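You operate a simulated robot arm through the tools that you are given. There is no shell and no other tool. Be economical: measure what you need, move in short steps, check, and stop when the job is done.

The job below is to be done with a simulated robot arm. You get a single attempt, and the scene is never put back.

## Task
Set winder B's size feeler against the rim of its coil.
Fine: main switch off first, free the green lever, push the green slider till its pad bears on the rim, lever back to fast. Where these are worked on the way, their far stop is far enough and under half their travel is too little: green lever.

Only the result counts: the job must be done as asked and must still hold three seconds after the hand-in. Knocking over, shifting, dropping, spilling or breaking anything else fails it.

## Robot
A 6-joint arm with a two-finger parallel gripper on a trunk, on a base that drives. Base frame: it is fixed to the floor where the robot stands at the start and does not move with it; the origin is under the middle of the robot, x ahead of it, y to its left, z up. Units: mm, rad, N and s.
With the tool pointing down near the work surface it reaches from about 340 to 820 mm from the robot's upright axis, wherever it stands. Its first joint turns from -2.897 to 2.897 rad. Places, roughly: green lever [800, -2400, 600]; green slider [800, -2100, 700]; winder b main switch [600, 0, 700]. Payload 3.91 kg.
Tool frame: the origin (TCP) lies between the finger pads and is the grasp point; the fingertips stand 30 mm ahead of it; z points along the fingers, y is the line along which they close. Largest opening 110 mm; finger width 20, thickness 10; the body of the gripper, 48 by 112 mm, starts 55 mm behind the TCP.
Orientation is told as [roll, pitch, yaw] about the base's x, y, z axes, in that order, counted from this pose: with the fingers straight down and closing along the base's y, the tool's x points along the base's -x, its y along +y and its z along -z.

## Interface
- The arm moves only by the tool servo_tool. Its arguments are lists of equal length, an entry for each row: "fingers": the gripper command, from -1 (fully open) to 1 (shut), values between in proportion; "offset": the shift along the base's x, y, z in mm, a list of three; "turn": the turn, a rotation vector about the base's x, y, z in rad, a list of three. In form: {"fingers": [fingers, ...], "offset": [[x, y, z], ...], "turn": [[ax, ay, az], ...]}. A call has 1 to 10 rows; each row shifts and turns the commanded pose from where the row before left it. A row lasts 0.2 s, in which the tool goes at most 50 mm and 0.15 rad; a call with a longer step from one row to the next is refused whole, and so is a gripper value outside its range. Where a pose cannot be reached the arm comes as near as it can. A force on the tool above 90 N (or 10 N above the force at the start of the call, whichever is more), or a blocked arm, ends the call early, and 0.2 s more pass. The fingers move at their own pace (about 45 mm/s each) and stop on an object; they squeeze with about 34 N. The grip force told is the motor's: it shows also when the fingers shut on nothing. Time passes only in rows, and 0.2 s behind the last, so rows that do not move let the fingers close. It gives the time, the measured TCP pose, the force on the tool (base axes), the opening and the grip force at its end, in the units of the frame above (readings bear some noise), with the torque about the TCP (base axes, N m) and any sound that the robot's microphone picked up, and new pictures: "views" is both (left out), scene, wrist or none.
- Cameras (640 x 400 px; columns grow to the right, rows downward): "scene" is now at [2.7, 104.2, 1349.5]; the picture's right is [-0.34, -0.94, 0.00], its down [-0.58, 0.21, -0.78] and it looks along [0.74, -0.27, -0.62] (base axes); focal length 258 px, centre (320, 200). "wrist" rides on the gripper at [77, 7, -114] in the tool frame; the picture's right is [-0.09, 1.00, 0.00], its down [-0.80, -0.07, -0.59] and it looks along [-0.59, -0.05, 0.80] (tool axes); focal length 270 px, centre (320, 200). There is no depth. A picture from a camera that has moved, and an enlarged one, comes with that camera's place and axes in the base frame and with its lens.
- lift_body(by): slides the trunk up (or, below 0, down) by that many mm; the arm and the scene camera ride with it, the base frame stays. It gives what a move gives, with no picture.
- drive_base(legs): drives the robot by 1 to 6 legs, each [ahead, turn to the left] in mm and rad, along the robot's own axes; the way and the turn of a leg run together, so that a leg with both is an arc; at most 1500 mm and 3.142 rad a leg. The arm and the cameras ride along, it lands a little off, and it stops where it bumps. It gives what a move gives, and a new picture of the scene camera.
- turn_head(pan, tilt): turns the head with the scene camera to pan (to the left, within 2.705 rad either way) and tilt (down, from -0.506 to 1.204), counted from straight ahead of the robot. It gives what a move gives, and a new picture of the scene camera.
- zoom(camera, box): a new picture of the part [left, top, right, bottom] of that camera's present view, enlarged. The clock stands still meanwhile.
- job_done(): hands the job in; it is judged then, once.

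Work in short steps. Places have to be worked out from the pictures, the camera data and where the tool is seen: move nearer, look again, correct. Check each grasp and each placing, and mend what went wrong. You have 120 turns and 260 pictures in all, those below and enlarged ones among them. Open the gripper and draw the arm clear of the work before you hand the job in, unless the task says otherwise; then end with one line.

The tools are called after ">>>" as name(argument=value, ...) on one line, values as JSON. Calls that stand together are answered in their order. servo_tool: Moves the arm, as the interface text tells. Its arguments: {"type":"object","properties":{"fingers":{"type":"array","items":{"type":"number"}},"offset":{"type":"array","items":{"type":"array","items":{"type":"number"}}},"turn":{"type":"array","items":{"type":"array","items":{"type":"number"}}},"views":{"type":"string","enum":["both","scene","wrist","none"]}},"required":["fingers","offset","turn"]} The other tools are called the same way: lift_body (by) slides the trunk up or down; drive_base (legs) drives the base; turn_head (pan, tilt) turns the head that bears the scene camera; zoom (camera, box) takes an enlarged picture of a part of a camera's view; job_done () hands the job in.

At the start:

```text
time: 0.0
ee_pos: [482.1, -171.0, 877.2]
ee_rot: [0.001, 0.0, 0.003]
wrist_force: [0.3, 0.1, -0.9]
moment: [-0.03, -0.01, 0.0]
finger_gap: 110.2
grasp_force: 0.1
trunk travel left (down, up): [-300.0, 310.0]
robot x, y, heading: [-0.5, -14.2, 0.001]
head pan, tilt: [-0.351, 0.668]
```

scene: 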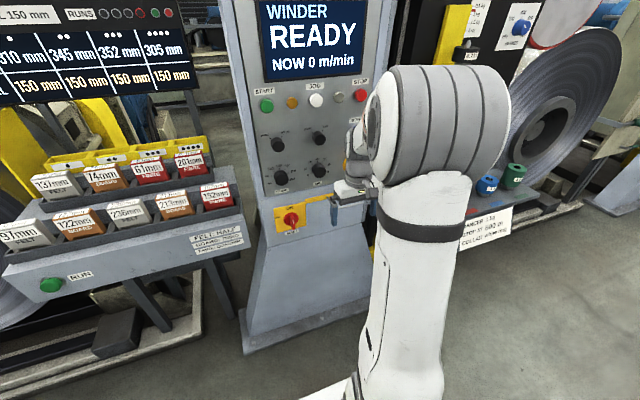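
wrist: 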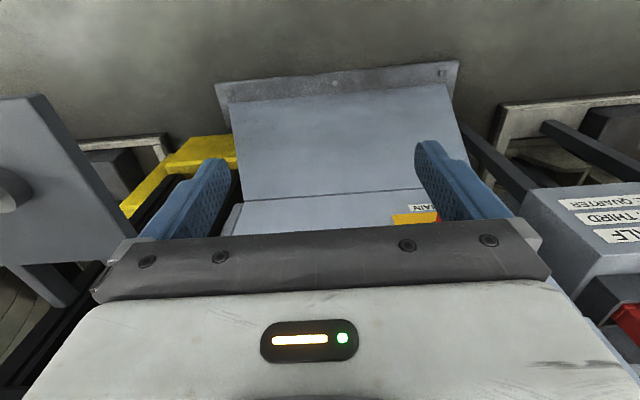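

The scene shows a console with a red rotary main switch at the bottom and the winder to the right. I'll zoom in on the switch and its surroundings.

>>> zoom(camera="scene", box=[230, 60, 400, 260])

>>> turn_head(pan=-1.2, tilt=0.4)

```text
2.00 times, centred on (315, 160) of scene
camera zoom: at [2.7, 104.2, 1349.5], right [-0.34, -0.94, 0.0], down [-0.58, 0.21, -0.78], along [0.74, -0.27, -0.62], focal length 516 px, centre (330, 280)
```

zoom: 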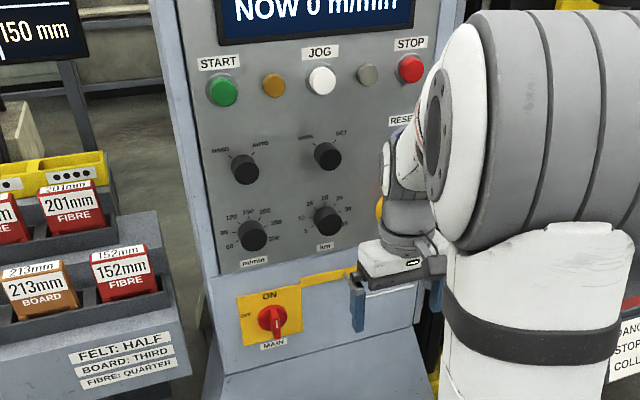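

```text
time: 1.2
ee_pos: [482.4, -172.4, 876.8]
ee_rot: [0.0, -0.001, 0.002]
wrist_force: [0.1, 0.2, -0.1]
moment: [-0.02, 0.03, -0.04]
finger_gap: 110.2
grasp_force: 0.0
trunk travel left (down, up): [-300.0, 310.0]
robot x, y, heading: [1.9, -17.3, 0.001]
head pan, tilt: [-1.201, 0.4]
camera scene: at [-44.7, 47.5, 1373.6], right [-0.93, -0.36, 0.0], down [-0.14, 0.36, -0.92], along [0.33, -0.86, -0.39], focal length 258 px, centre (320, 200)
```

scene: 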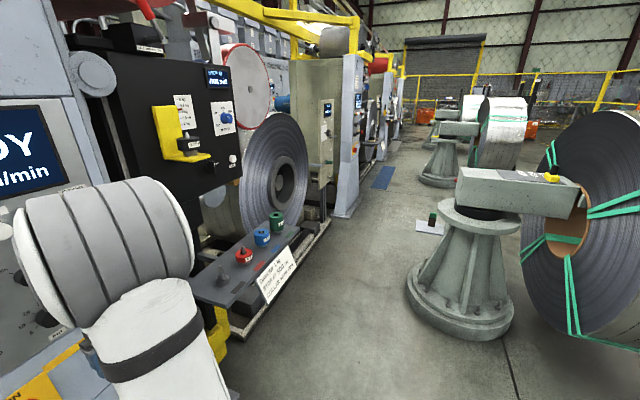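

The main switch is a red knob near [690, -33, 705] on the console face, now at ON, with OFF to its left. I'll turn the tool horizontal and move it in front of the switch for a closer look.

>>> servo_tool(fingers=[-1, -1, -1, -1, -1, -1, -1, -1, -1, -1], offset=[[-5, 14, -5], [-5, 14, -5], [-5, 14, -5], [-5, 14, -5], [-5, 14, -5], [-5, 14, -5], [-5, 14, -5], [-5, 14, -5], [-5, 14, -5], [-5, 14, -5]], turn=[[0, -0.145, 0], [0, -0.145, 0], [0, -0.145, 0], [0, -0.145, 0], [0, -0.145, 0], [0, -0.145, 0], [0, -0.145, 0], [0, -0.145, 0], [0, -0.145, 0], [0, -0.145, 0]], views="wrist")

>>> turn_head(pan=-0.1, tilt=0.7)

```text
time: 3.4
ee_pos: [546.8, -81.1, 890.1]
ee_rot: [0.293, -1.435, -0.284]
wrist_force: [0.0, -0.4, 0.3]
moment: [-0.01, -0.01, -0.01]
finger_gap: 110.0
grasp_force: 0.1
out of reach, approached as far as the arm can: row 6, 7, 8, 9, 10
trunk travel left (down, up): [-300.0, 310.0]
robot x, y, heading: [-2.5, -13.4, -0.002]
head pan, tilt: [-1.201, 0.4]
camera wrist: at [423.7, -75.2, 830.1], right [0.0, 0.99, 0.13], down [-0.49, -0.11, 0.87], along [0.87, -0.06, 0.48], focal length 270 px, centre (320, 200)
```

wrist: 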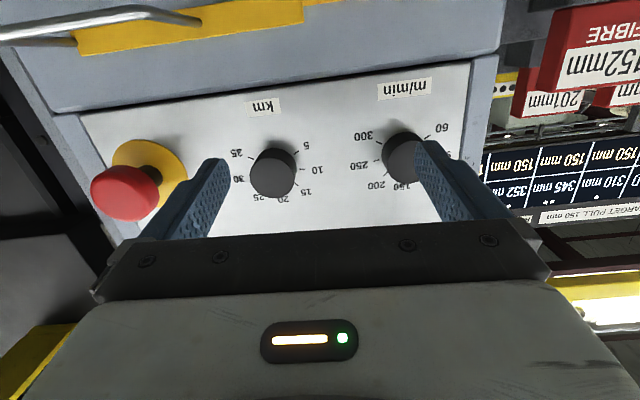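

```text
time: 4.7
ee_pos: [545.3, -82.8, 890.6]
ee_rot: [0.288, -1.435, -0.278]
wrist_force: [0.3, 0.0, 0.4]
moment: [0.0, 0.0, -0.01]
finger_gap: 110.0
grasp_force: 0.0
trunk travel left (down, up): [-300.0, 310.0]
robot x, y, heading: [0.8, -16.1, -0.002]
head pan, tilt: [-0.099, 0.7]
camera scene: at [6.3, 125.4, 1346.8], right [-0.1, -0.99, 0.0], down [-0.64, 0.06, -0.77], along [0.76, -0.08, -0.64], focal length 258 px, centre (320, 200)
```

scene: 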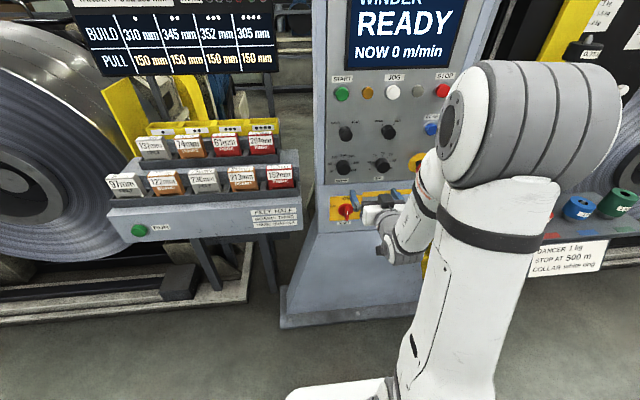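

With the tool horizontal, the arm is too close and folded up. I'll back the base off about 200 mm.

>>> drive_base(legs=[[-220, 0]])

```text
time: 6.4
ee_pos: [328.2, -82.0, 889.8]
ee_rot: [0.291, -1.438, -0.279]
wrist_force: [0.2, 0.4, 0.0]
moment: [0.0, -0.03, 0.05]
finger_gap: 109.7
grasp_force: 0.1
trunk travel left (down, up): [-300.0, 310.0]
robot x, y, heading: [-219.8, -17.4, -0.003]
head pan, tilt: [-0.099, 0.7]
camera scene: at [-212.0, 125.4, 1346.8], right [-0.1, -1.0, 0.0], down [-0.64, 0.06, -0.76], along [0.76, -0.08, -0.64], focal length 258 px, centre (320, 200)
```

scene: 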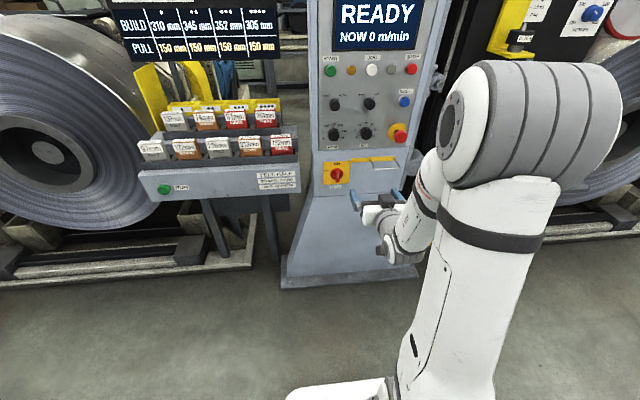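

There is room now. I'll see how the tool answers with a small move toward the spot in front of the knob, estimated near [645, -35, 760].

>>> servo_tool(fingers=[-1, -1, -1, -1, -1], offset=[[20, 8, -10], [20, 8, -20], [20, 8, -20], [20, 8, -20], [20, 8, -20]], turn=[[0, -0.03, 0], [0, -0.03, 0], [0, -0.03, 0], [0, -0.03, 0], [0, 0, 0]])

```text
time: 7.6
ee_pos: [434.9, -106.9, 831.4]
ee_rot: [1.36, -1.514, -1.336]
wrist_force: [-0.6, 0.2, -0.2]
moment: [-0.02, 0.03, 0.0]
finger_gap: 110.2
grasp_force: 0.0
out of reach, approached as far as the arm can: row 1, 2, 3, 4, 5
trunk travel left (down, up): [-300.0, 310.0]
robot x, y, heading: [-218.2, -14.2, -0.002]
head pan, tilt: [-0.099, 0.7]
camera scene: at [-212.0, 125.5, 1346.8], right [-0.1, -1.0, 0.0], down [-0.64, 0.06, -0.76], along [0.76, -0.08, -0.64], focal length 258 px, centre (320, 200)
camera wrist: at [319.3, -100.4, 759.1], right [-0.02, 0.99, 0.14], down [-0.58, -0.13, 0.8], along [0.81, -0.06, 0.58], focal length 270 px, centre (320, 200)
```

scene: 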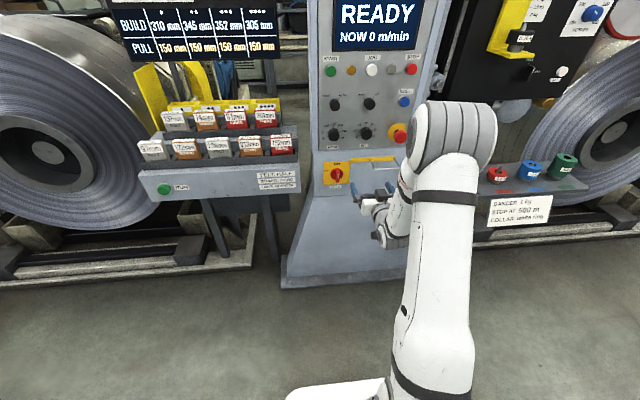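
wrist: 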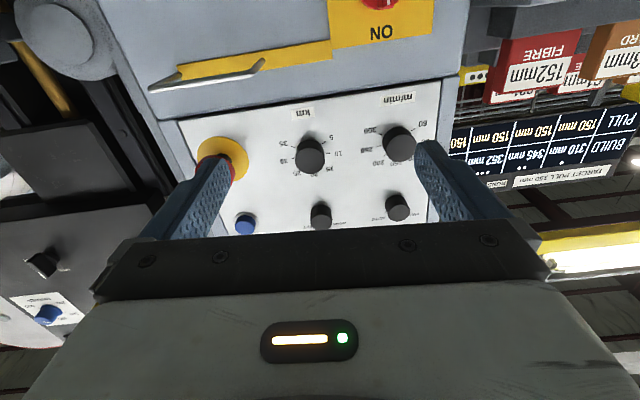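

The wrist limit keeps the tool from going level in this folded posture. Lowering the trunk makes the target higher relative to the shoulder, which should free it.

>>> lift_body(by=-200)

>>> servo_tool(fingers=[-1, -1, -1, -1, -1, -1], offset=[[0, 12, 25], [0, 12, 25], [0, 12, 25], [0, 12, 25], [0, 12, 25], [0, 12, 15]], turn=[[0, 0, 0], [0, 0, 0], [0, 0, 0], [0, 0, 0], [0, 0, 0], [0, 0, 0]])

```text
time: 9.8
ee_pos: [433.5, -106.7, 632.7]
ee_rot: [1.354, -1.514, -1.33]
wrist_force: [0.1, -0.7, 0.6]
moment: [0.0, 0.0, -0.01]
finger_gap: 109.8
grasp_force: 0.1
trunk travel left (down, up): [-100.0, 510.0]
robot x, y, heading: [-223.3, -13.5, -0.001]
head pan, tilt: [-0.099, 0.7]
```

```text
time: 11.2
ee_pos: [426.7, -81.8, 781.7]
ee_rot: [1.329, -1.514, -1.296]
wrist_force: [0.3, 0.1, -0.7]
moment: [-0.04, -0.02, -0.01]
finger_gap: 109.6
grasp_force: 0.0
out of reach, approached as far as the arm can: row 1, 2, 3, 4, 5, 6
trunk travel left (down, up): [-100.0, 510.0]
robot x, y, heading: [-220.9, -17.7, -0.001]
head pan, tilt: [-0.099, 0.7]
camera scene: at [-212.0, 125.4, 1146.8], right [-0.1, -1.0, 0.0], down [-0.64, 0.06, -0.76], along [0.76, -0.08, -0.64], focal length 258 px, centre (320, 200)
camera wrist: at [312.7, -75.6, 706.9], right [-0.03, 0.99, 0.14], down [-0.58, -0.13, 0.8], along [0.81, -0.06, 0.58], focal length 270 px, centre (320, 200)
```

scene: 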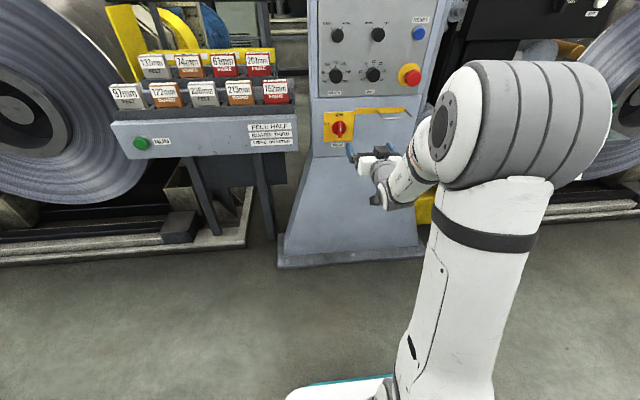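
wrist: 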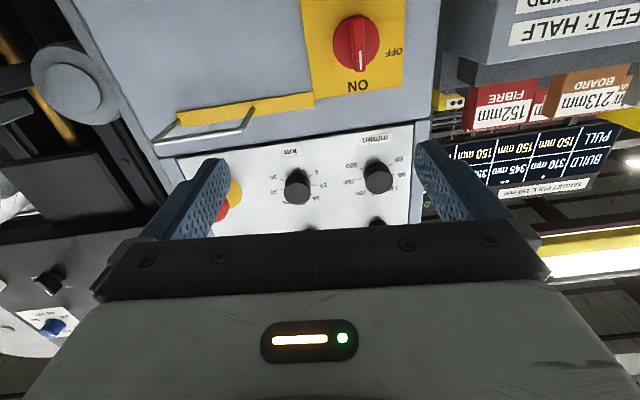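

The tool is nearly level now, and I place the knob near [669, -31, 746]. I'll zoom to see its handle shape and positions.

>>> zoom(camera="wrist", box=[290, 0, 420, 110])

>>> zoom(camera="scene", box=[300, 90, 420, 190])

```text
3.64 times, centred on (355, 55) of wrist
camera zoom: at [312.7, -75.6, 706.9], right [-0.03, 0.99, 0.14], down [-0.58, -0.13, 0.8], along [0.81, -0.06, 0.58], focal length 983 px, centre (193, 727)
```

zoom: 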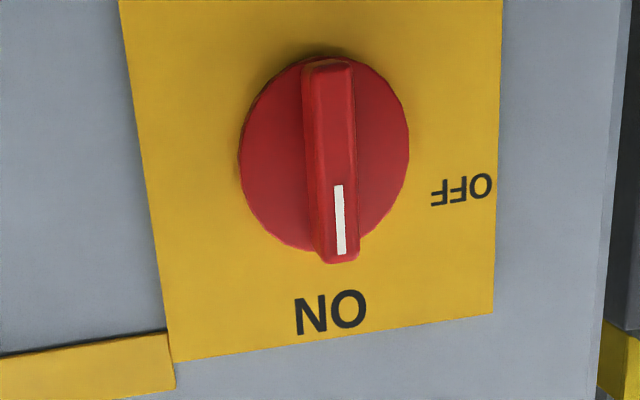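

```text
4.00 times, centred on (360, 140) of scene
camera zoom: at [-212.0, 125.4, 1146.8], right [-0.1, -1.0, 0.0], down [-0.64, 0.06, -0.76], along [0.76, -0.08, -0.64], focal length 1033 px, centre (160, 440)
```

zoom: 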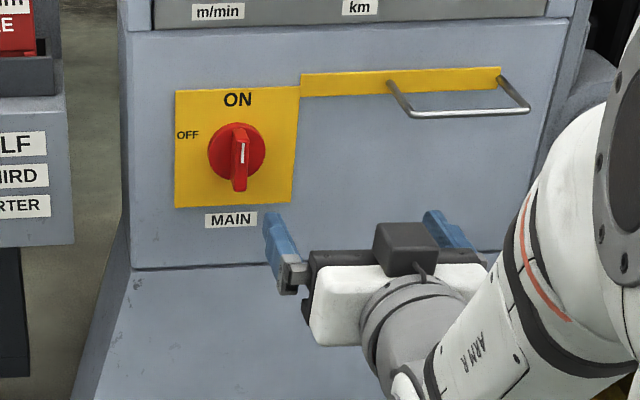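

The bar is vertical, so fingers closing along y fit it. I'll move in front of the knob at a safe standoff, squaring the tool slightly.

>>> servo_tool(fingers=[-0.2, -0.2, -0.2, -0.2, -0.2], offset=[[18, 10, -7], [18, 10, -7], [18, 10, -7], [18, 10, -7], [18, 10, -8]], turn=[[0, 0, 0], [0, 0, 0], [0, 0, 0], [0, 0, 0], [0, 0, 0]])

```text
time: 12.3
ee_pos: [512.9, -91.7, 755.1]
ee_rot: [1.315, -1.513, -1.278]
wrist_force: [-0.4, 0.2, 0.1]
moment: [0.04, 0.03, 0.03]
finger_gap: 65.8
grasp_force: 0.0
out of reach, approached as far as the arm can: row 1, 2, 3, 4, 5
trunk travel left (down, up): [-100.0, 510.0]
robot x, y, heading: [-216.6, -16.0, -0.002]
head pan, tilt: [-0.099, 0.7]
camera scene: at [-212.3, 125.5, 1146.8], right [-0.1, -1.0, 0.0], down [-0.64, 0.06, -0.77], along [0.76, -0.08, -0.64], focal length 258 px, centre (320, 200)
camera wrist: at [396.8, -86.6, 681.7], right [-0.03, 0.99, 0.14], down [-0.58, -0.14, 0.8], along [0.81, -0.05, 0.58], focal length 270 px, centre (320, 200)
```

scene: 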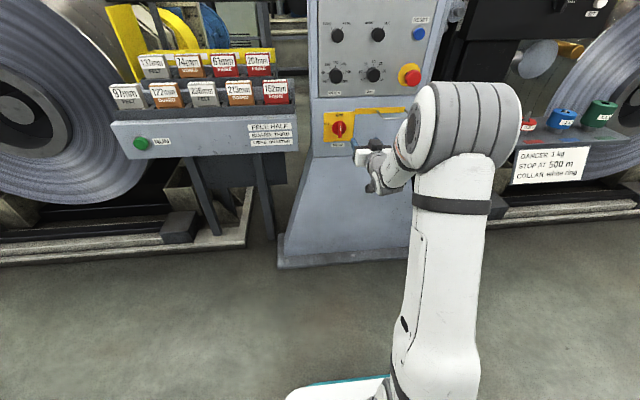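
wrist: 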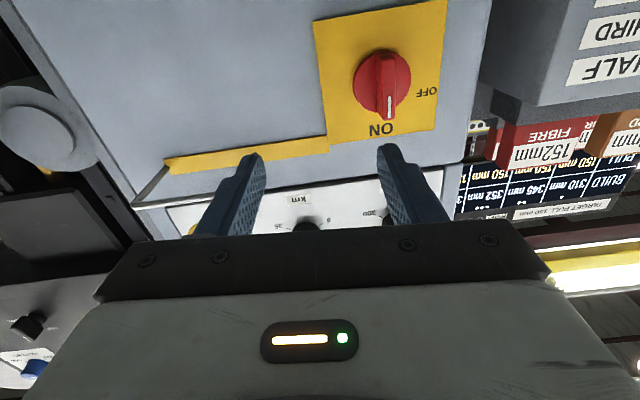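

The y motion isn't being followed, so a joint limit is still active. I'll lower the trunk further and back off a bit more to open the arm.

>>> lift_body(by=-95)

>>> servo_tool(fingers=[-0.2, -0.2, -0.2, -0.2, -0.2], offset=[[0, 10, 18], [0, 10, 18], [0, 10, 18], [0, 10, 18], [0, 10, 18]], turn=[[0, 0, 0], [0, 0, 0], [0, 0, 0], [0, 0, 0], [0, 0, 0]])

```text
time: 13.6
ee_pos: [512.4, -93.5, 660.9]
ee_rot: [1.316, -1.515, -1.279]
wrist_force: [0.5, 0.8, 0.4]
moment: [0.05, -0.02, 0.01]
finger_gap: 66.0
grasp_force: 0.1
trunk travel left (down, up): [-5.0, 605.0]
robot x, y, heading: [-216.2, -12.8, -0.001]
head pan, tilt: [-0.099, 0.7]
```

```text
time: 14.8
ee_pos: [512.4, -62.8, 755.8]
ee_rot: [1.272, -1.513, -1.226]
wrist_force: [-0.4, -0.1, -0.3]
moment: [0.01, -0.03, 0.0]
finger_gap: 66.1
grasp_force: 0.2
out of reach, approached as far as the arm can: row 2, 3, 4, 5
trunk travel left (down, up): [-5.0, 605.0]
robot x, y, heading: [-212.9, -17.3, 0.0]
head pan, tilt: [-0.099, 0.7]
camera scene: at [-211.9, 125.4, 1051.8], right [-0.1, -1.0, 0.0], down [-0.64, 0.06, -0.76], along [0.76, -0.08, -0.64], focal length 258 px, centre (320, 200)
camera wrist: at [396.0, -59.0, 682.2], right [-0.04, 0.99, 0.14], down [-0.58, -0.14, 0.81], along [0.82, -0.05, 0.57], focal length 270 px, centre (320, 200)
```

scene: 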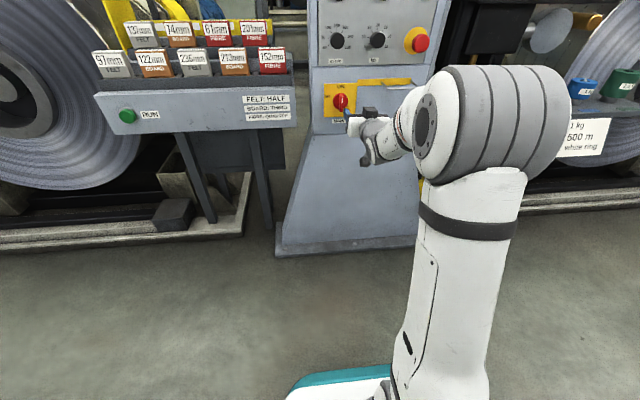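
wrist: 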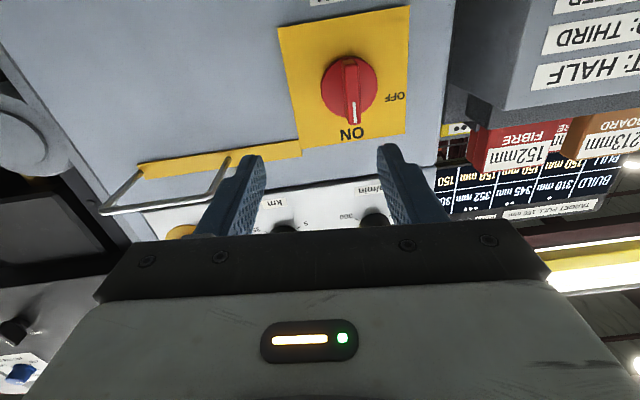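

Better, but still short in y. I'll shift the robot sideways to the left by about 50 mm with a turn, back, turn, forward manoeuvre.

>>> drive_base(legs=[[0, -0.3], [-170, 0], [0, 0.3], [130, 0]])

>>> servo_tool(fingers=[-0.2, -0.2, -0.2], offset=[[0, 0, 0], [0, 0, 0], [0, 0, 0]], turn=[[0, 0, -0.01], [0, 0, -0.01], [-0.02, 0, 0]])

```text
time: 19.1
ee_pos: [479.0, -20.1, 757.3]
ee_rot: [1.272, -1.514, -1.231]
wrist_force: [-0.5, -0.2, -0.4]
moment: [-0.04, 0.06, -0.05]
finger_gap: 65.8
grasp_force: 0.1
trunk travel left (down, up): [-5.0, 605.0]
robot x, y, heading: [-251.4, 32.8, 0.001]
head pan, tilt: [-0.099, 0.7]
camera scene: at [-244.4, 173.3, 1051.8], right [-0.1, -1.0, 0.0], down [-0.64, 0.06, -0.76], along [0.76, -0.08, -0.64], focal length 258 px, centre (320, 200)
```

scene: 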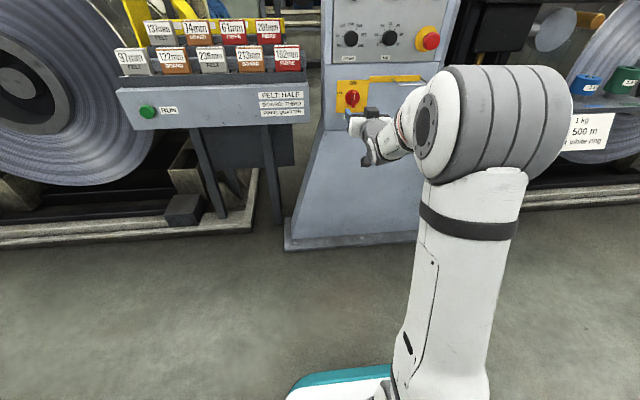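

```text
time: 19.9
ee_pos: [478.4, -26.9, 756.9]
ee_rot: [1.066, -1.53, -1.039]
wrist_force: [-0.4, -0.2, 0.1]
moment: [0.01, -0.03, 0.0]
finger_gap: 66.2
grasp_force: 0.0
out of reach, approached as far as the arm can: row 3
trunk travel left (down, up): [-5.0, 605.0]
robot x, y, heading: [-249.6, 32.9, 0.0]
head pan, tilt: [-0.099, 0.7]
camera scene: at [-244.4, 173.3, 1051.8], right [-0.1, -0.99, 0.0], down [-0.64, 0.06, -0.76], along [0.76, -0.08, -0.64], focal length 258 px, centre (320, 200)
camera wrist: at [362.8, -21.4, 684.1], right [-0.03, 0.99, 0.12], down [-0.58, -0.12, 0.81], along [0.82, -0.05, 0.57], focal length 270 px, centre (320, 200)
```

scene: 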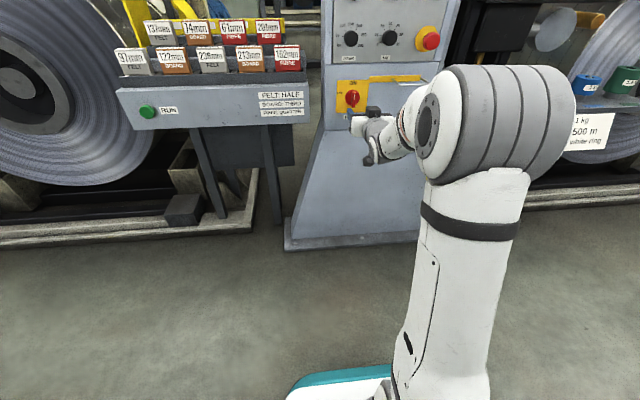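
wrist: 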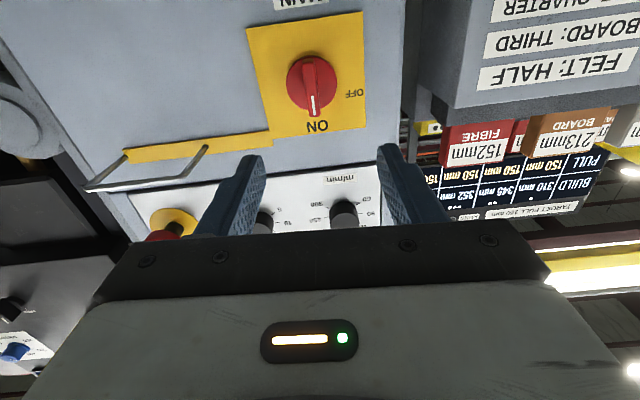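

The tool is level at y -27; the knob is near y -29, z 746. I'll approach by 100 mm and lower about 11 mm.

>>> servo_tool(fingers=[-0.2, -0.2, -0.2, -0.2, -0.2], offset=[[20, 0, -3], [20, 0, -2], [20, 0, -2], [20, 0, -2], [20, 0, -2]], turn=[[0, 0, 0], [0, 0, 0], [0, 0, 0], [0, 0, 0], [0, 0, 0]])

>>> zoom(camera="scene", box=[310, 60, 430, 160])

```text
time: 21.1
ee_pos: [578.9, -26.5, 746.2]
ee_rot: [1.063, -1.531, -1.035]
wrist_force: [-0.1, 0.2, -1.1]
moment: [0.02, 0.03, 0.01]
finger_gap: 66.0
grasp_force: 0.1
trunk travel left (down, up): [-5.0, 605.0]
robot x, y, heading: [-250.2, 33.3, -0.0]
head pan, tilt: [-0.099, 0.7]
camera scene: at [-244.6, 173.3, 1051.8], right [-0.1, -0.99, 0.0], down [-0.64, 0.06, -0.76], along [0.76, -0.08, -0.64], focal length 258 px, centre (320, 200)
camera wrist: at [463.2, -22.3, 673.8], right [-0.02, 0.99, 0.12], down [-0.58, -0.11, 0.81], along [0.82, -0.05, 0.57], focal length 270 px, centre (320, 200)
```

scene: 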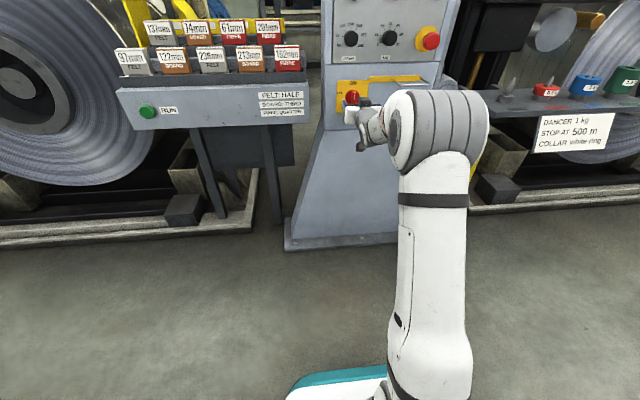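
wrist: 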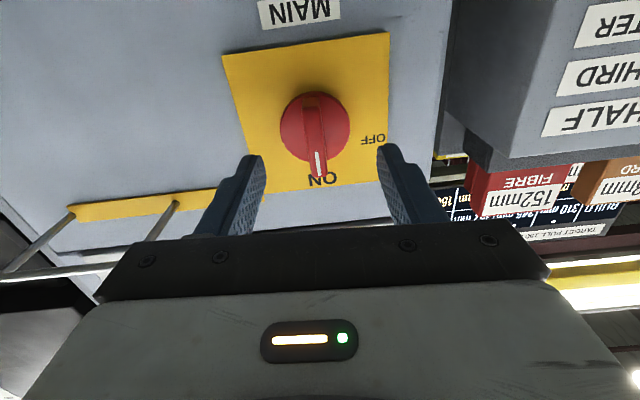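

```text
4.00 times, centred on (370, 110) of scene
camera zoom: at [-244.6, 173.3, 1051.8], right [-0.1, -0.99, 0.0], down [-0.64, 0.06, -0.76], along [0.76, -0.08, -0.64], focal length 1033 px, centre (120, 560)
```

zoom: 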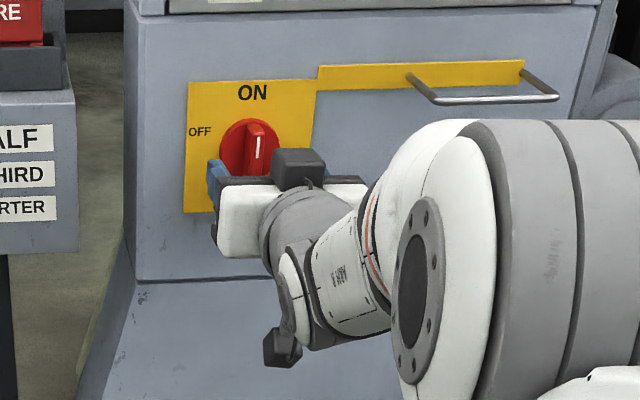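

Alignment looks good, with the knob about 3 mm toward -y. I'll close in another 45 mm.

>>> servo_tool(fingers=[-0.2, -0.2, -0.2, -0.2], offset=[[12, -1, 0], [12, -1, 0], [12, -1, 0], [9, 0, 0]], turn=[[0, 0, 0], [0, 0, 0], [0, 0, 0], [0, 0, 0]])

>>> zoom(camera="wrist", box=[200, 60, 440, 260])

```text
time: 22.1
ee_pos: [623.8, -29.8, 746.1]
ee_rot: [1.091, -1.531, -1.072]
wrist_force: [0.1, -0.5, 0.4]
moment: [-0.03, 0.02, -0.04]
finger_gap: 66.0
grasp_force: 0.1
trunk travel left (down, up): [-5.0, 605.0]
robot x, y, heading: [-249.7, 35.2, 0.001]
head pan, tilt: [-0.099, 0.7]
camera scene: at [-244.4, 173.3, 1051.8], right [-0.1, -1.0, 0.0], down [-0.64, 0.06, -0.76], along [0.76, -0.08, -0.64], focal length 258 px, centre (320, 200)
camera wrist: at [508.2, -23.9, 672.6], right [-0.02, 0.99, 0.12], down [-0.58, -0.11, 0.81], along [0.82, -0.06, 0.58], focal length 270 px, centre (320, 200)
```

scene: 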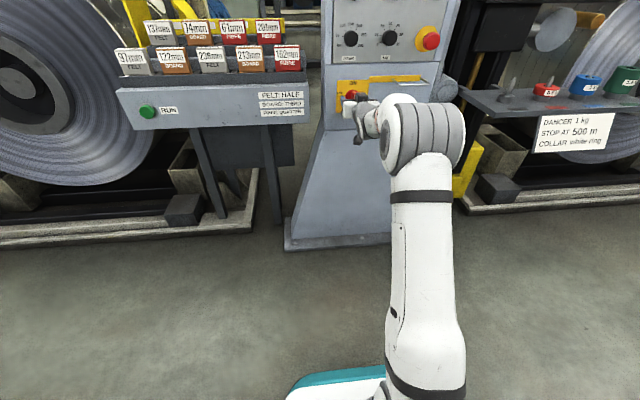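
wrist: 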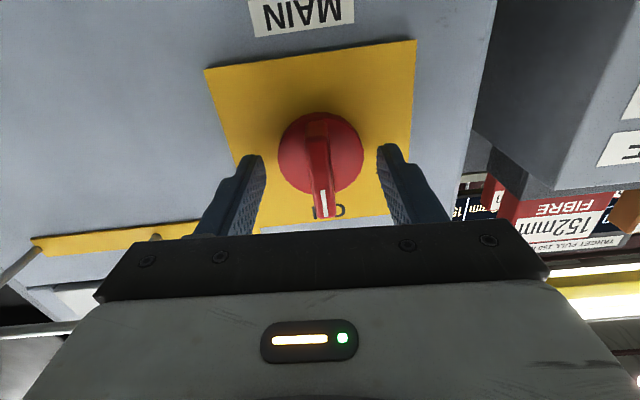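

```text
2.00 times, centred on (320, 160) of wrist
camera zoom: at [508.2, -23.9, 672.6], right [-0.02, 0.99, 0.12], down [-0.58, -0.11, 0.81], along [0.82, -0.06, 0.58], focal length 541 px, centre (320, 280)
```

zoom: 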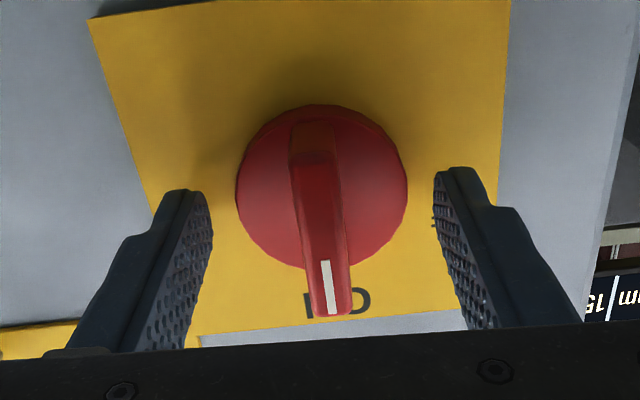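

The fingertips (x ≈ 654) already straddle the bar, whose front is near x 630. I'll close on it.

>>> servo_tool(fingers=[0.3, 0.8, 1, 1, 1], offset=[[0, 0, 0], [0, 0, 0], [0, 0, 0], [0, 0, 0], [0, 0, 0]], turn=[[0, 0, 0], [0, 0, 0], [0, 0, 0], [0, 0, 0], [0, 0, 0]], views="wrist")

```text
time: 23.3
ee_pos: [625.2, -28.4, 746.7]
ee_rot: [1.092, -1.533, -1.075]
wrist_force: [1.1, 5.0, -1.0]
moment: [0.03, 0.07, 0.09]
finger_gap: 51.5
grasp_force: 45.1
trunk travel left (down, up): [-5.0, 605.0]
robot x, y, heading: [-251.5, 31.8, 0.003]
head pan, tilt: [-0.099, 0.7]
camera wrist: at [508.3, -23.4, 672.7], right [-0.02, 0.99, 0.12], down [-0.58, -0.11, 0.81], along [0.82, -0.06, 0.58], focal length 270 px, centre (320, 200)
```

wrist: 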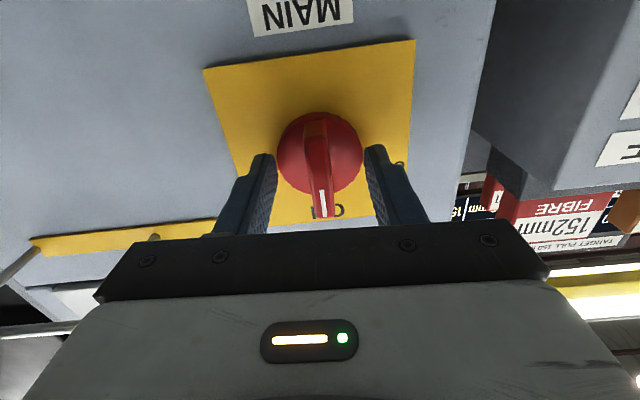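

The fingers stopped at 51.5 mm, gripping the round disc behind the bar. I'll open slightly, retreat 13 mm and close on the bar itself.

>>> servo_tool(fingers=[-0.2, -0.2, -0.2, 0.6, 1, 1, 1, 1], offset=[[0, 0, 0], [0, 0, 0], [-13, 0, 0], [0, 0, 0], [0, 0, 0], [0, 0, 0], [0, 0, 0], [0, 0, 0]], turn=[[0, 0, 0], [0, 0, 0], [0, 0, 0], [0, 0, 0], [0, 0, 0], [0, 0, 0], [0, 0, 0], [0, 0, 0]], views="wrist")

```text
time: 25.1
ee_pos: [610.4, -29.6, 746.5]
ee_rot: [1.081, -1.536, -1.061]
wrist_force: [-1.9, 5.4, -0.3]
moment: [-0.71, 0.02, -0.46]
finger_gap: 12.3
grasp_force: 45.0
trunk travel left (down, up): [-5.0, 605.0]
robot x, y, heading: [-249.6, 34.1, -0.003]
head pan, tilt: [-0.099, 0.7]
camera wrist: at [495.1, -23.6, 672.8], right [-0.02, 0.99, 0.12], down [-0.58, -0.11, 0.81], along [0.82, -0.06, 0.58], focal length 270 px, centre (320, 200)
```

wrist: 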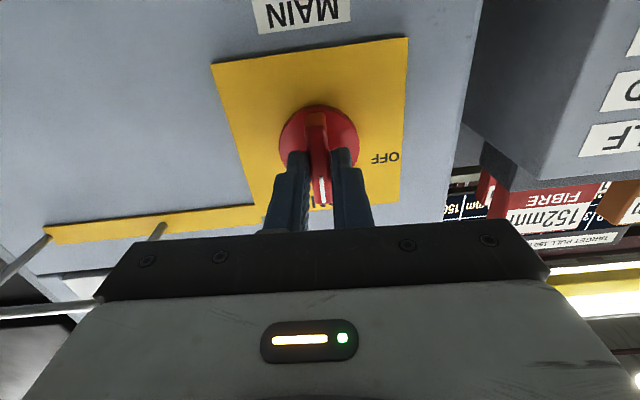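

The bar is gripped at 12.3 mm. Now I'll rotate counter-clockwise as seen from the front (about -x) toward OFF.

>>> servo_tool(fingers=[1, 1, 1, 1, 1, 1], offset=[[0, 0, 0], [0, 0, 0], [0, 0, 0], [0, 0, 0], [0, 0, 0], [0, 0, 0]], turn=[[-0.13, 0, 0], [-0.13, 0, 0], [-0.13, 0, 0], [-0.13, 0, 0], [-0.13, 0, 0], [-0.13, 0, 0]])

```text
time: 25.8
ee_pos: [621.9, -27.2, 752.9]
ee_rot: [-1.359, -1.308, 1.416]
wrist_force: [-28.8, 13.8, -4.2]
moment: [0.11, -0.95, -1.08]
finger_gap: 13.4
grasp_force: 44.9
out of reach, approached as far as the arm can: row 2, 3
trunk travel left (down, up): [-5.0, 605.0]
robot x, y, heading: [-253.4, 33.8, 0.003]
head pan, tilt: [-0.099, 0.7]
stopped in row 3: the force on the tool passed its limit (the readings are from after the stop); the commanded pose is now the measured one
camera scene: at [-246.6, 174.2, 1051.9], right [-0.1, -1.0, 0.0], down [-0.64, 0.06, -0.77], along [0.76, -0.08, -0.64], focal length 258 px, centre (320, 200)
camera wrist: at [504.6, -48.5, 683.7], right [-0.06, 0.98, -0.17], down [-0.56, 0.11, 0.82], along [0.83, 0.14, 0.54], focal length 270 px, centre (320, 200)
```

scene: 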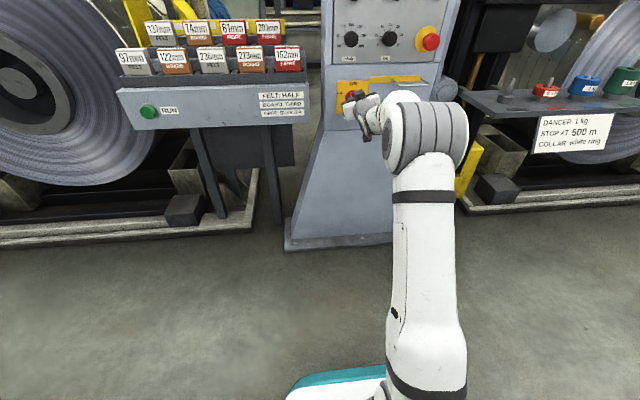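
wrist: 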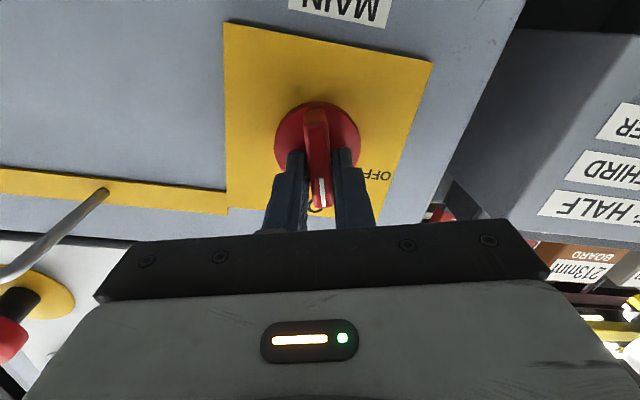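

The wrist hit a joint limit in roll after about 0.25 rad, so I won't turn it by gripping. Instead I'll release, retreat, re-square the tool, and push the bar's top end around with closed fingers.

>>> servo_tool(fingers=[-0.3, -0.3, -0.3, -0.3, -0.3, -0.3, -0.3], offset=[[0, 0, 0], [0, 0, 0], [-20, -3, 0], [-20, -3, 0], [-20, 0, 0], [0, 0, 0], [0, 0, 0]], turn=[[0, 0, 0], [0, 0, 0], [0, 0, 0], [0, 0, 0], [0.1, 0, -0.06], [0.1, 0, -0.06], [0.08, 0, -0.06]])

>>> zoom(camera="wrist", box=[200, 60, 440, 260])

```text
time: 27.4
ee_pos: [562.7, -63.1, 755.6]
ee_rot: [-0.444, -1.497, 0.411]
wrist_force: [-0.3, 1.3, -0.5]
moment: [0.01, 0.02, -0.02]
finger_gap: 71.6
grasp_force: 0.0
out of reach, approached as far as the arm can: row 5, 6, 7
trunk travel left (down, up): [-5.0, 605.0]
robot x, y, heading: [-253.1, 31.3, 0.002]
head pan, tilt: [-0.099, 0.7]
camera scene: at [-244.7, 173.4, 1051.8], right [-0.1, -1.0, 0.0], down [-0.64, 0.06, -0.76], along [0.76, -0.08, -0.64], focal length 258 px, centre (320, 200)
camera wrist: at [444.4, -55.0, 687.7], right [0.04, 1.0, 0.06], down [-0.54, -0.03, 0.84], along [0.84, -0.06, 0.54], focal length 270 px, centre (320, 200)
```

scene: 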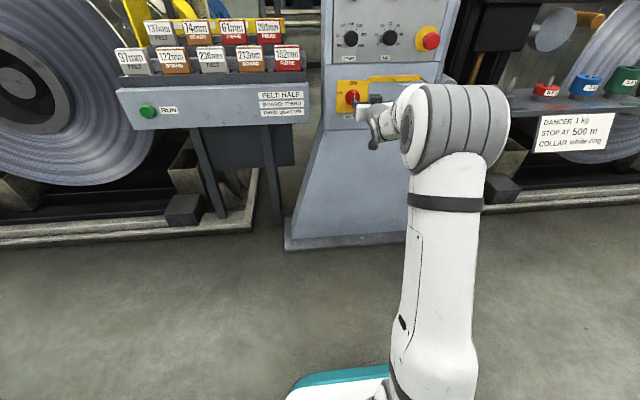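
wrist: 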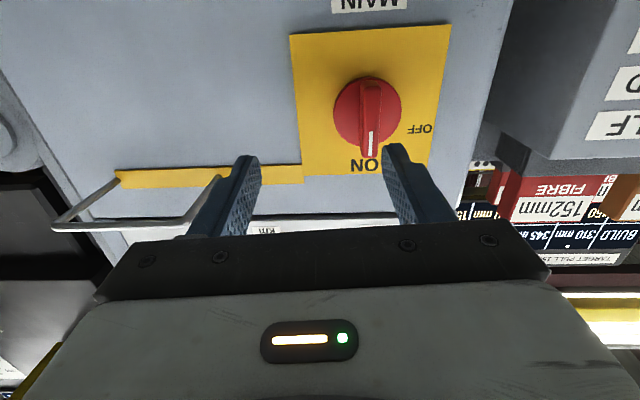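

```text
2.00 times, centred on (320, 160) of wrist
camera zoom: at [444.4, -55.0, 687.7], right [0.04, 1.0, 0.06], down [-0.54, -0.03, 0.84], along [0.84, -0.06, 0.54], focal length 541 px, centre (320, 280)
```

zoom: 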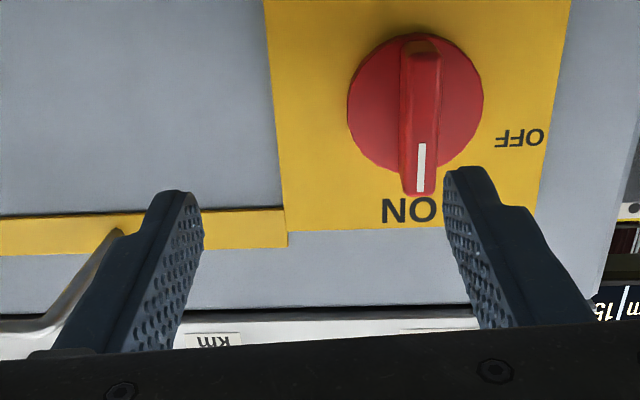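

The switch still stands at ON (bar vertical). I'll close the fingers, pitch slightly downward to ease the wrist limit, and move to the -y side of the bar's top end.

>>> servo_tool(fingers=[1, 1, 1, 1, 1], offset=[[0, 3, 5], [0, 0, 2], [0, 0, 0], [0, 0, 0], [0, 0, 0]], turn=[[0, 0.08, 0], [0, 0.08, 0], [0, 0, 0], [0, 0, 0], [0, 0, 0]], views="wrist")

```text
time: 28.6
ee_pos: [563.6, -57.4, 763.3]
ee_rot: [-0.192, -1.347, 0.136]
wrist_force: [1.0, -0.8, 0.4]
moment: [-0.06, -0.02, -0.01]
finger_gap: 0.3
grasp_force: 34.1
trunk travel left (down, up): [-5.0, 605.0]
robot x, y, heading: [-248.2, 28.9, 0.003]
head pan, tilt: [-0.099, 0.7]
camera wrist: at [435.6, -48.7, 713.8], right [0.07, 1.0, 0.04], down [-0.41, -0.01, 0.91], along [0.91, -0.08, 0.4], focal length 270 px, centre (320, 200)
```

wrist: 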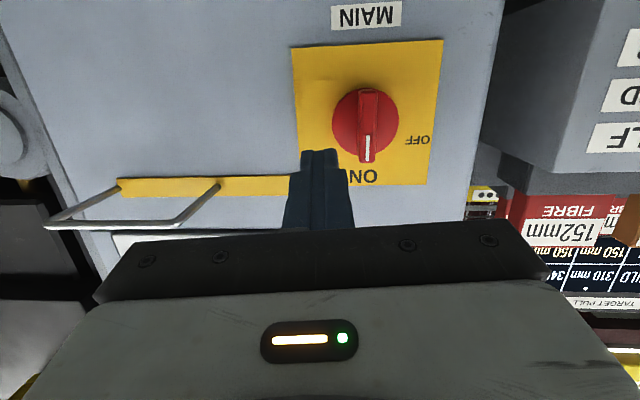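

No limit warning now. The tip droops about 6 mm, so I'll advance to put the tip at x ≈ 642, z ≈ 764, just on the -y side of the bar.

>>> servo_tool(fingers=[1, 1, 1, 1], offset=[[12, 0, 3], [12, 0, 2], [12, 0, 2], [12, 0, 0]], turn=[[0, 0, 0], [0, 0, 0], [0, 0, 0], [0, 0, 0]], views="wrist")

>>> zoom(camera="wrist", box=[220, 60, 460, 260])

```text
time: 29.6
ee_pos: [610.4, -59.6, 768.9]
ee_rot: [-0.188, -1.348, 0.135]
wrist_force: [0.0, 0.5, 0.4]
moment: [0.02, 0.0, 0.01]
finger_gap: 0.1
grasp_force: 34.3
trunk travel left (down, up): [-5.0, 605.0]
robot x, y, heading: [-252.1, 33.0, 0.003]
head pan, tilt: [-0.099, 0.7]
camera wrist: at [483.3, -49.4, 720.3], right [0.07, 1.0, 0.04], down [-0.41, -0.01, 0.91], along [0.91, -0.08, 0.4], focal length 270 px, centre (320, 200)
```

wrist: 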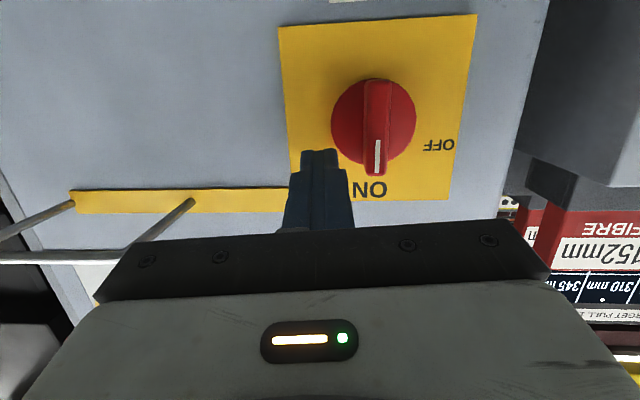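

```text
2.00 times, centred on (340, 160) of wrist
camera zoom: at [483.3, -49.4, 720.3], right [0.07, 1.0, 0.04], down [-0.41, -0.01, 0.91], along [0.91, -0.08, 0.4], focal length 541 px, centre (280, 280)
```

zoom: 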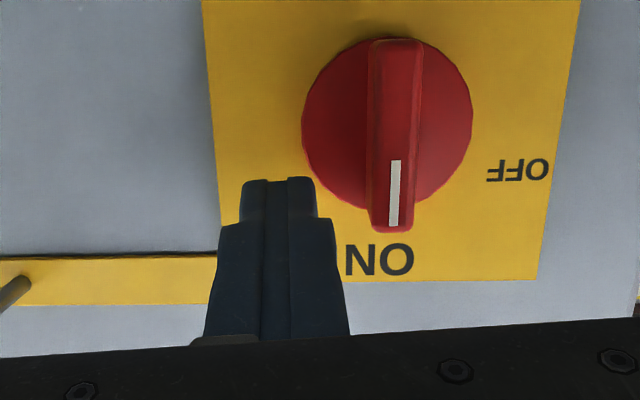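

The tip is level with the bar's top end, beside it. I'll push it along an arc to +y and finish by pressing down on the bar as it lies at OFF.

>>> servo_tool(fingers=[1, 1, 1, 1, 1, 1, 1, 1, 1], offset=[[4, 7, 0], [0, 8, 1], [0, 6, 3], [0, 6, 3], [0, 6, 0], [0, 7, 0], [0, 6, -3], [0, 6, -4], [0, 4, -5]], turn=[[0, 0, 0], [0, 0, 0], [0, 0, 0], [0, 0, 0], [0, 0, 0], [0, 0, 0], [0, 0, 0], [0, 0, 0], [0, 0, 0]], views="wrist")

>>> zoom(camera="wrist", box=[220, 60, 460, 260])

```text
time: 31.6
ee_pos: [611.7, -30.4, 767.1]
ee_rot: [-0.19, -1.352, 0.144]
wrist_force: [1.8, 4.9, 14.2]
moment: [0.08, -0.36, 0.15]
finger_gap: 0.0
grasp_force: 34.1
out of reach, approached as far as the arm can: row 6, 7, 9
trunk travel left (down, up): [-5.0, 605.0]
robot x, y, heading: [-251.5, 29.8, 0.002]
head pan, tilt: [-0.099, 0.7]
camera wrist: at [482.8, -21.4, 717.4], right [0.06, 1.0, 0.05], down [-0.41, -0.02, 0.91], along [0.91, -0.07, 0.41], focal length 270 px, centre (320, 200)
```

wrist: 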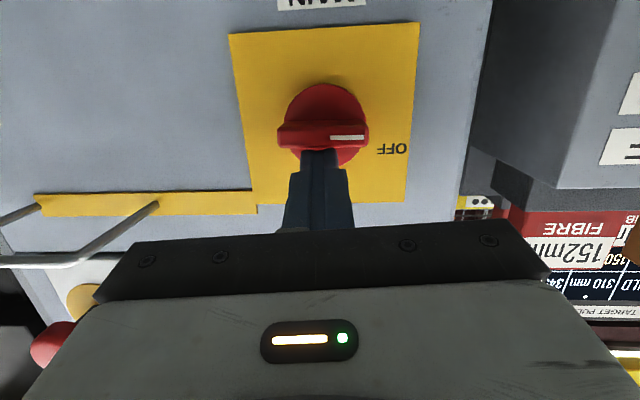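

```text
2.00 times, centred on (340, 160) of wrist
camera zoom: at [482.8, -21.4, 717.4], right [0.06, 1.0, 0.05], down [-0.41, -0.02, 0.91], along [0.91, -0.07, 0.41], focal length 541 px, centre (280, 280)
```

zoom: 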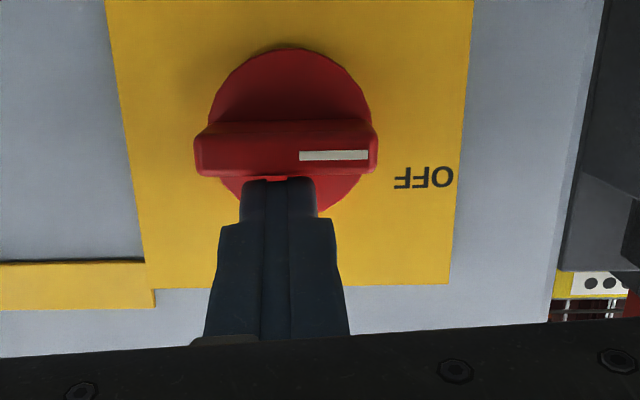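

The switch bar now points to OFF. I'll retreat and verify that it stays.

>>> servo_tool(fingers=[1, 1, 1, 1, 1, 1], offset=[[0, 0, 3], [-25, 0, 2], [-30, 0, 0], [-40, 0, 0], [-40, 0, 0], [-40, 0, 0]], turn=[[0, 0, 0], [0, 0, 0], [0, 0, 0], [0, 0, 0], [0, 0, 0], [0, 0, 0]])

```text
time: 33.0
ee_pos: [434.4, -38.7, 769.1]
ee_rot: [-0.183, -1.345, 0.137]
wrist_force: [1.1, -0.2, 0.1]
moment: [0.0, -0.04, -0.02]
finger_gap: 0.1
grasp_force: 34.1
out of reach, approached as far as the arm can: row 3, 5
trunk travel left (down, up): [-5.0, 605.0]
robot x, y, heading: [-252.0, 32.3, -0.003]
head pan, tilt: [-0.099, 0.7]
camera scene: at [-244.3, 173.3, 1051.8], right [-0.1, -1.0, 0.0], down [-0.64, 0.06, -0.76], along [0.76, -0.08, -0.64], focal length 258 px, centre (320, 200)
camera wrist: at [306.9, -30.4, 719.4], right [0.06, 1.0, 0.05], down [-0.4, -0.02, 0.91], along [0.91, -0.08, 0.4], focal length 270 px, centre (320, 200)
```

scene: 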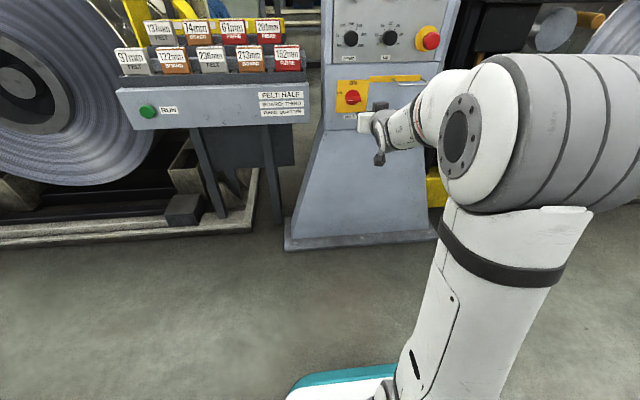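
wrist: 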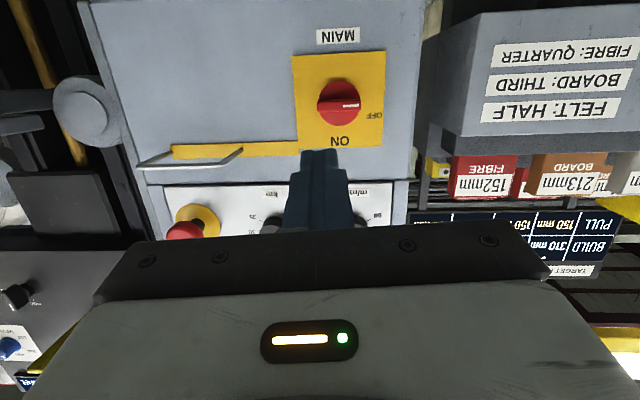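

The main switch is OFF. Next I need to reach the feeler near y = -2250, so I'll raise the trunk for a better view and look down the aisle.

>>> lift_body(by=300)

>>> turn_head(pan=-1.35, tilt=0.45)

>>> zoom(camera="scene", box=[130, 60, 370, 260])

```text
time: 36.0
ee_pos: [435.1, -38.8, 1067.8]
ee_rot: [-0.184, -1.345, 0.136]
wrist_force: [-0.2, -0.7, 0.2]
moment: [-0.04, 0.01, 0.0]
finger_gap: 0.0
grasp_force: 33.6
trunk travel left (down, up): [-305.0, 305.0]
robot x, y, heading: [-251.1, 31.3, -0.003]
head pan, tilt: [-0.099, 0.7]
```

```text
time: 37.5
ee_pos: [436.2, -39.2, 1069.3]
ee_rot: [-0.182, -1.345, 0.137]
wrist_force: [-0.4, -0.3, -0.1]
moment: [0.02, -0.01, -0.01]
finger_gap: 0.0
grasp_force: 33.9
trunk travel left (down, up): [-305.0, 305.0]
robot x, y, heading: [-253.0, 35.8, 0.001]
head pan, tilt: [-1.349, 0.45]
camera scene: at [-309.0, 92.1, 1374.0], right [-0.98, -0.22, 0.0], down [-0.1, 0.42, -0.9], along [0.2, -0.88, -0.44], focal length 258 px, centre (320, 200)
```

scene: 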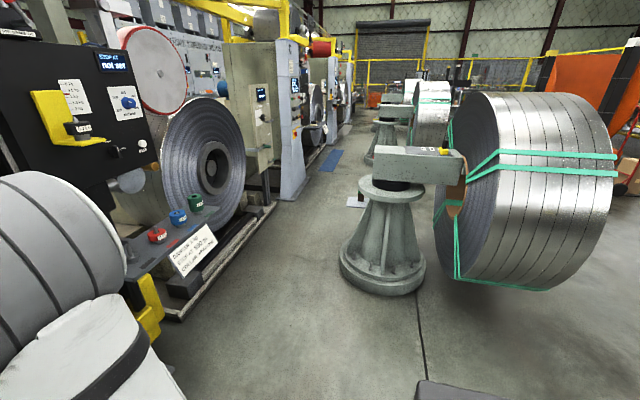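

```text
2.00 times, centred on (250, 160) of scene
camera zoom: at [-309.0, 92.1, 1374.0], right [-0.98, -0.22, 0.0], down [-0.1, 0.42, -0.9], along [0.2, -0.88, -0.44], focal length 516 px, centre (460, 280)
```

zoom: 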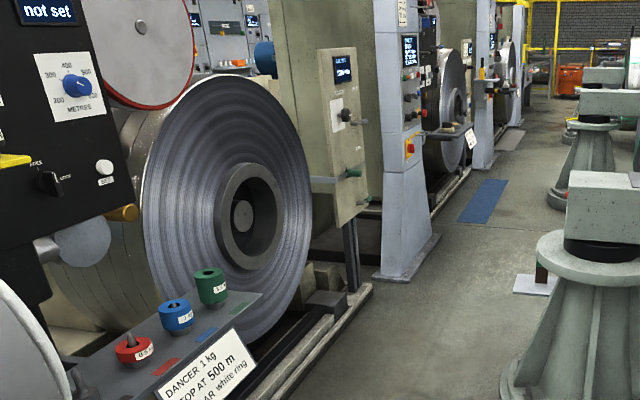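

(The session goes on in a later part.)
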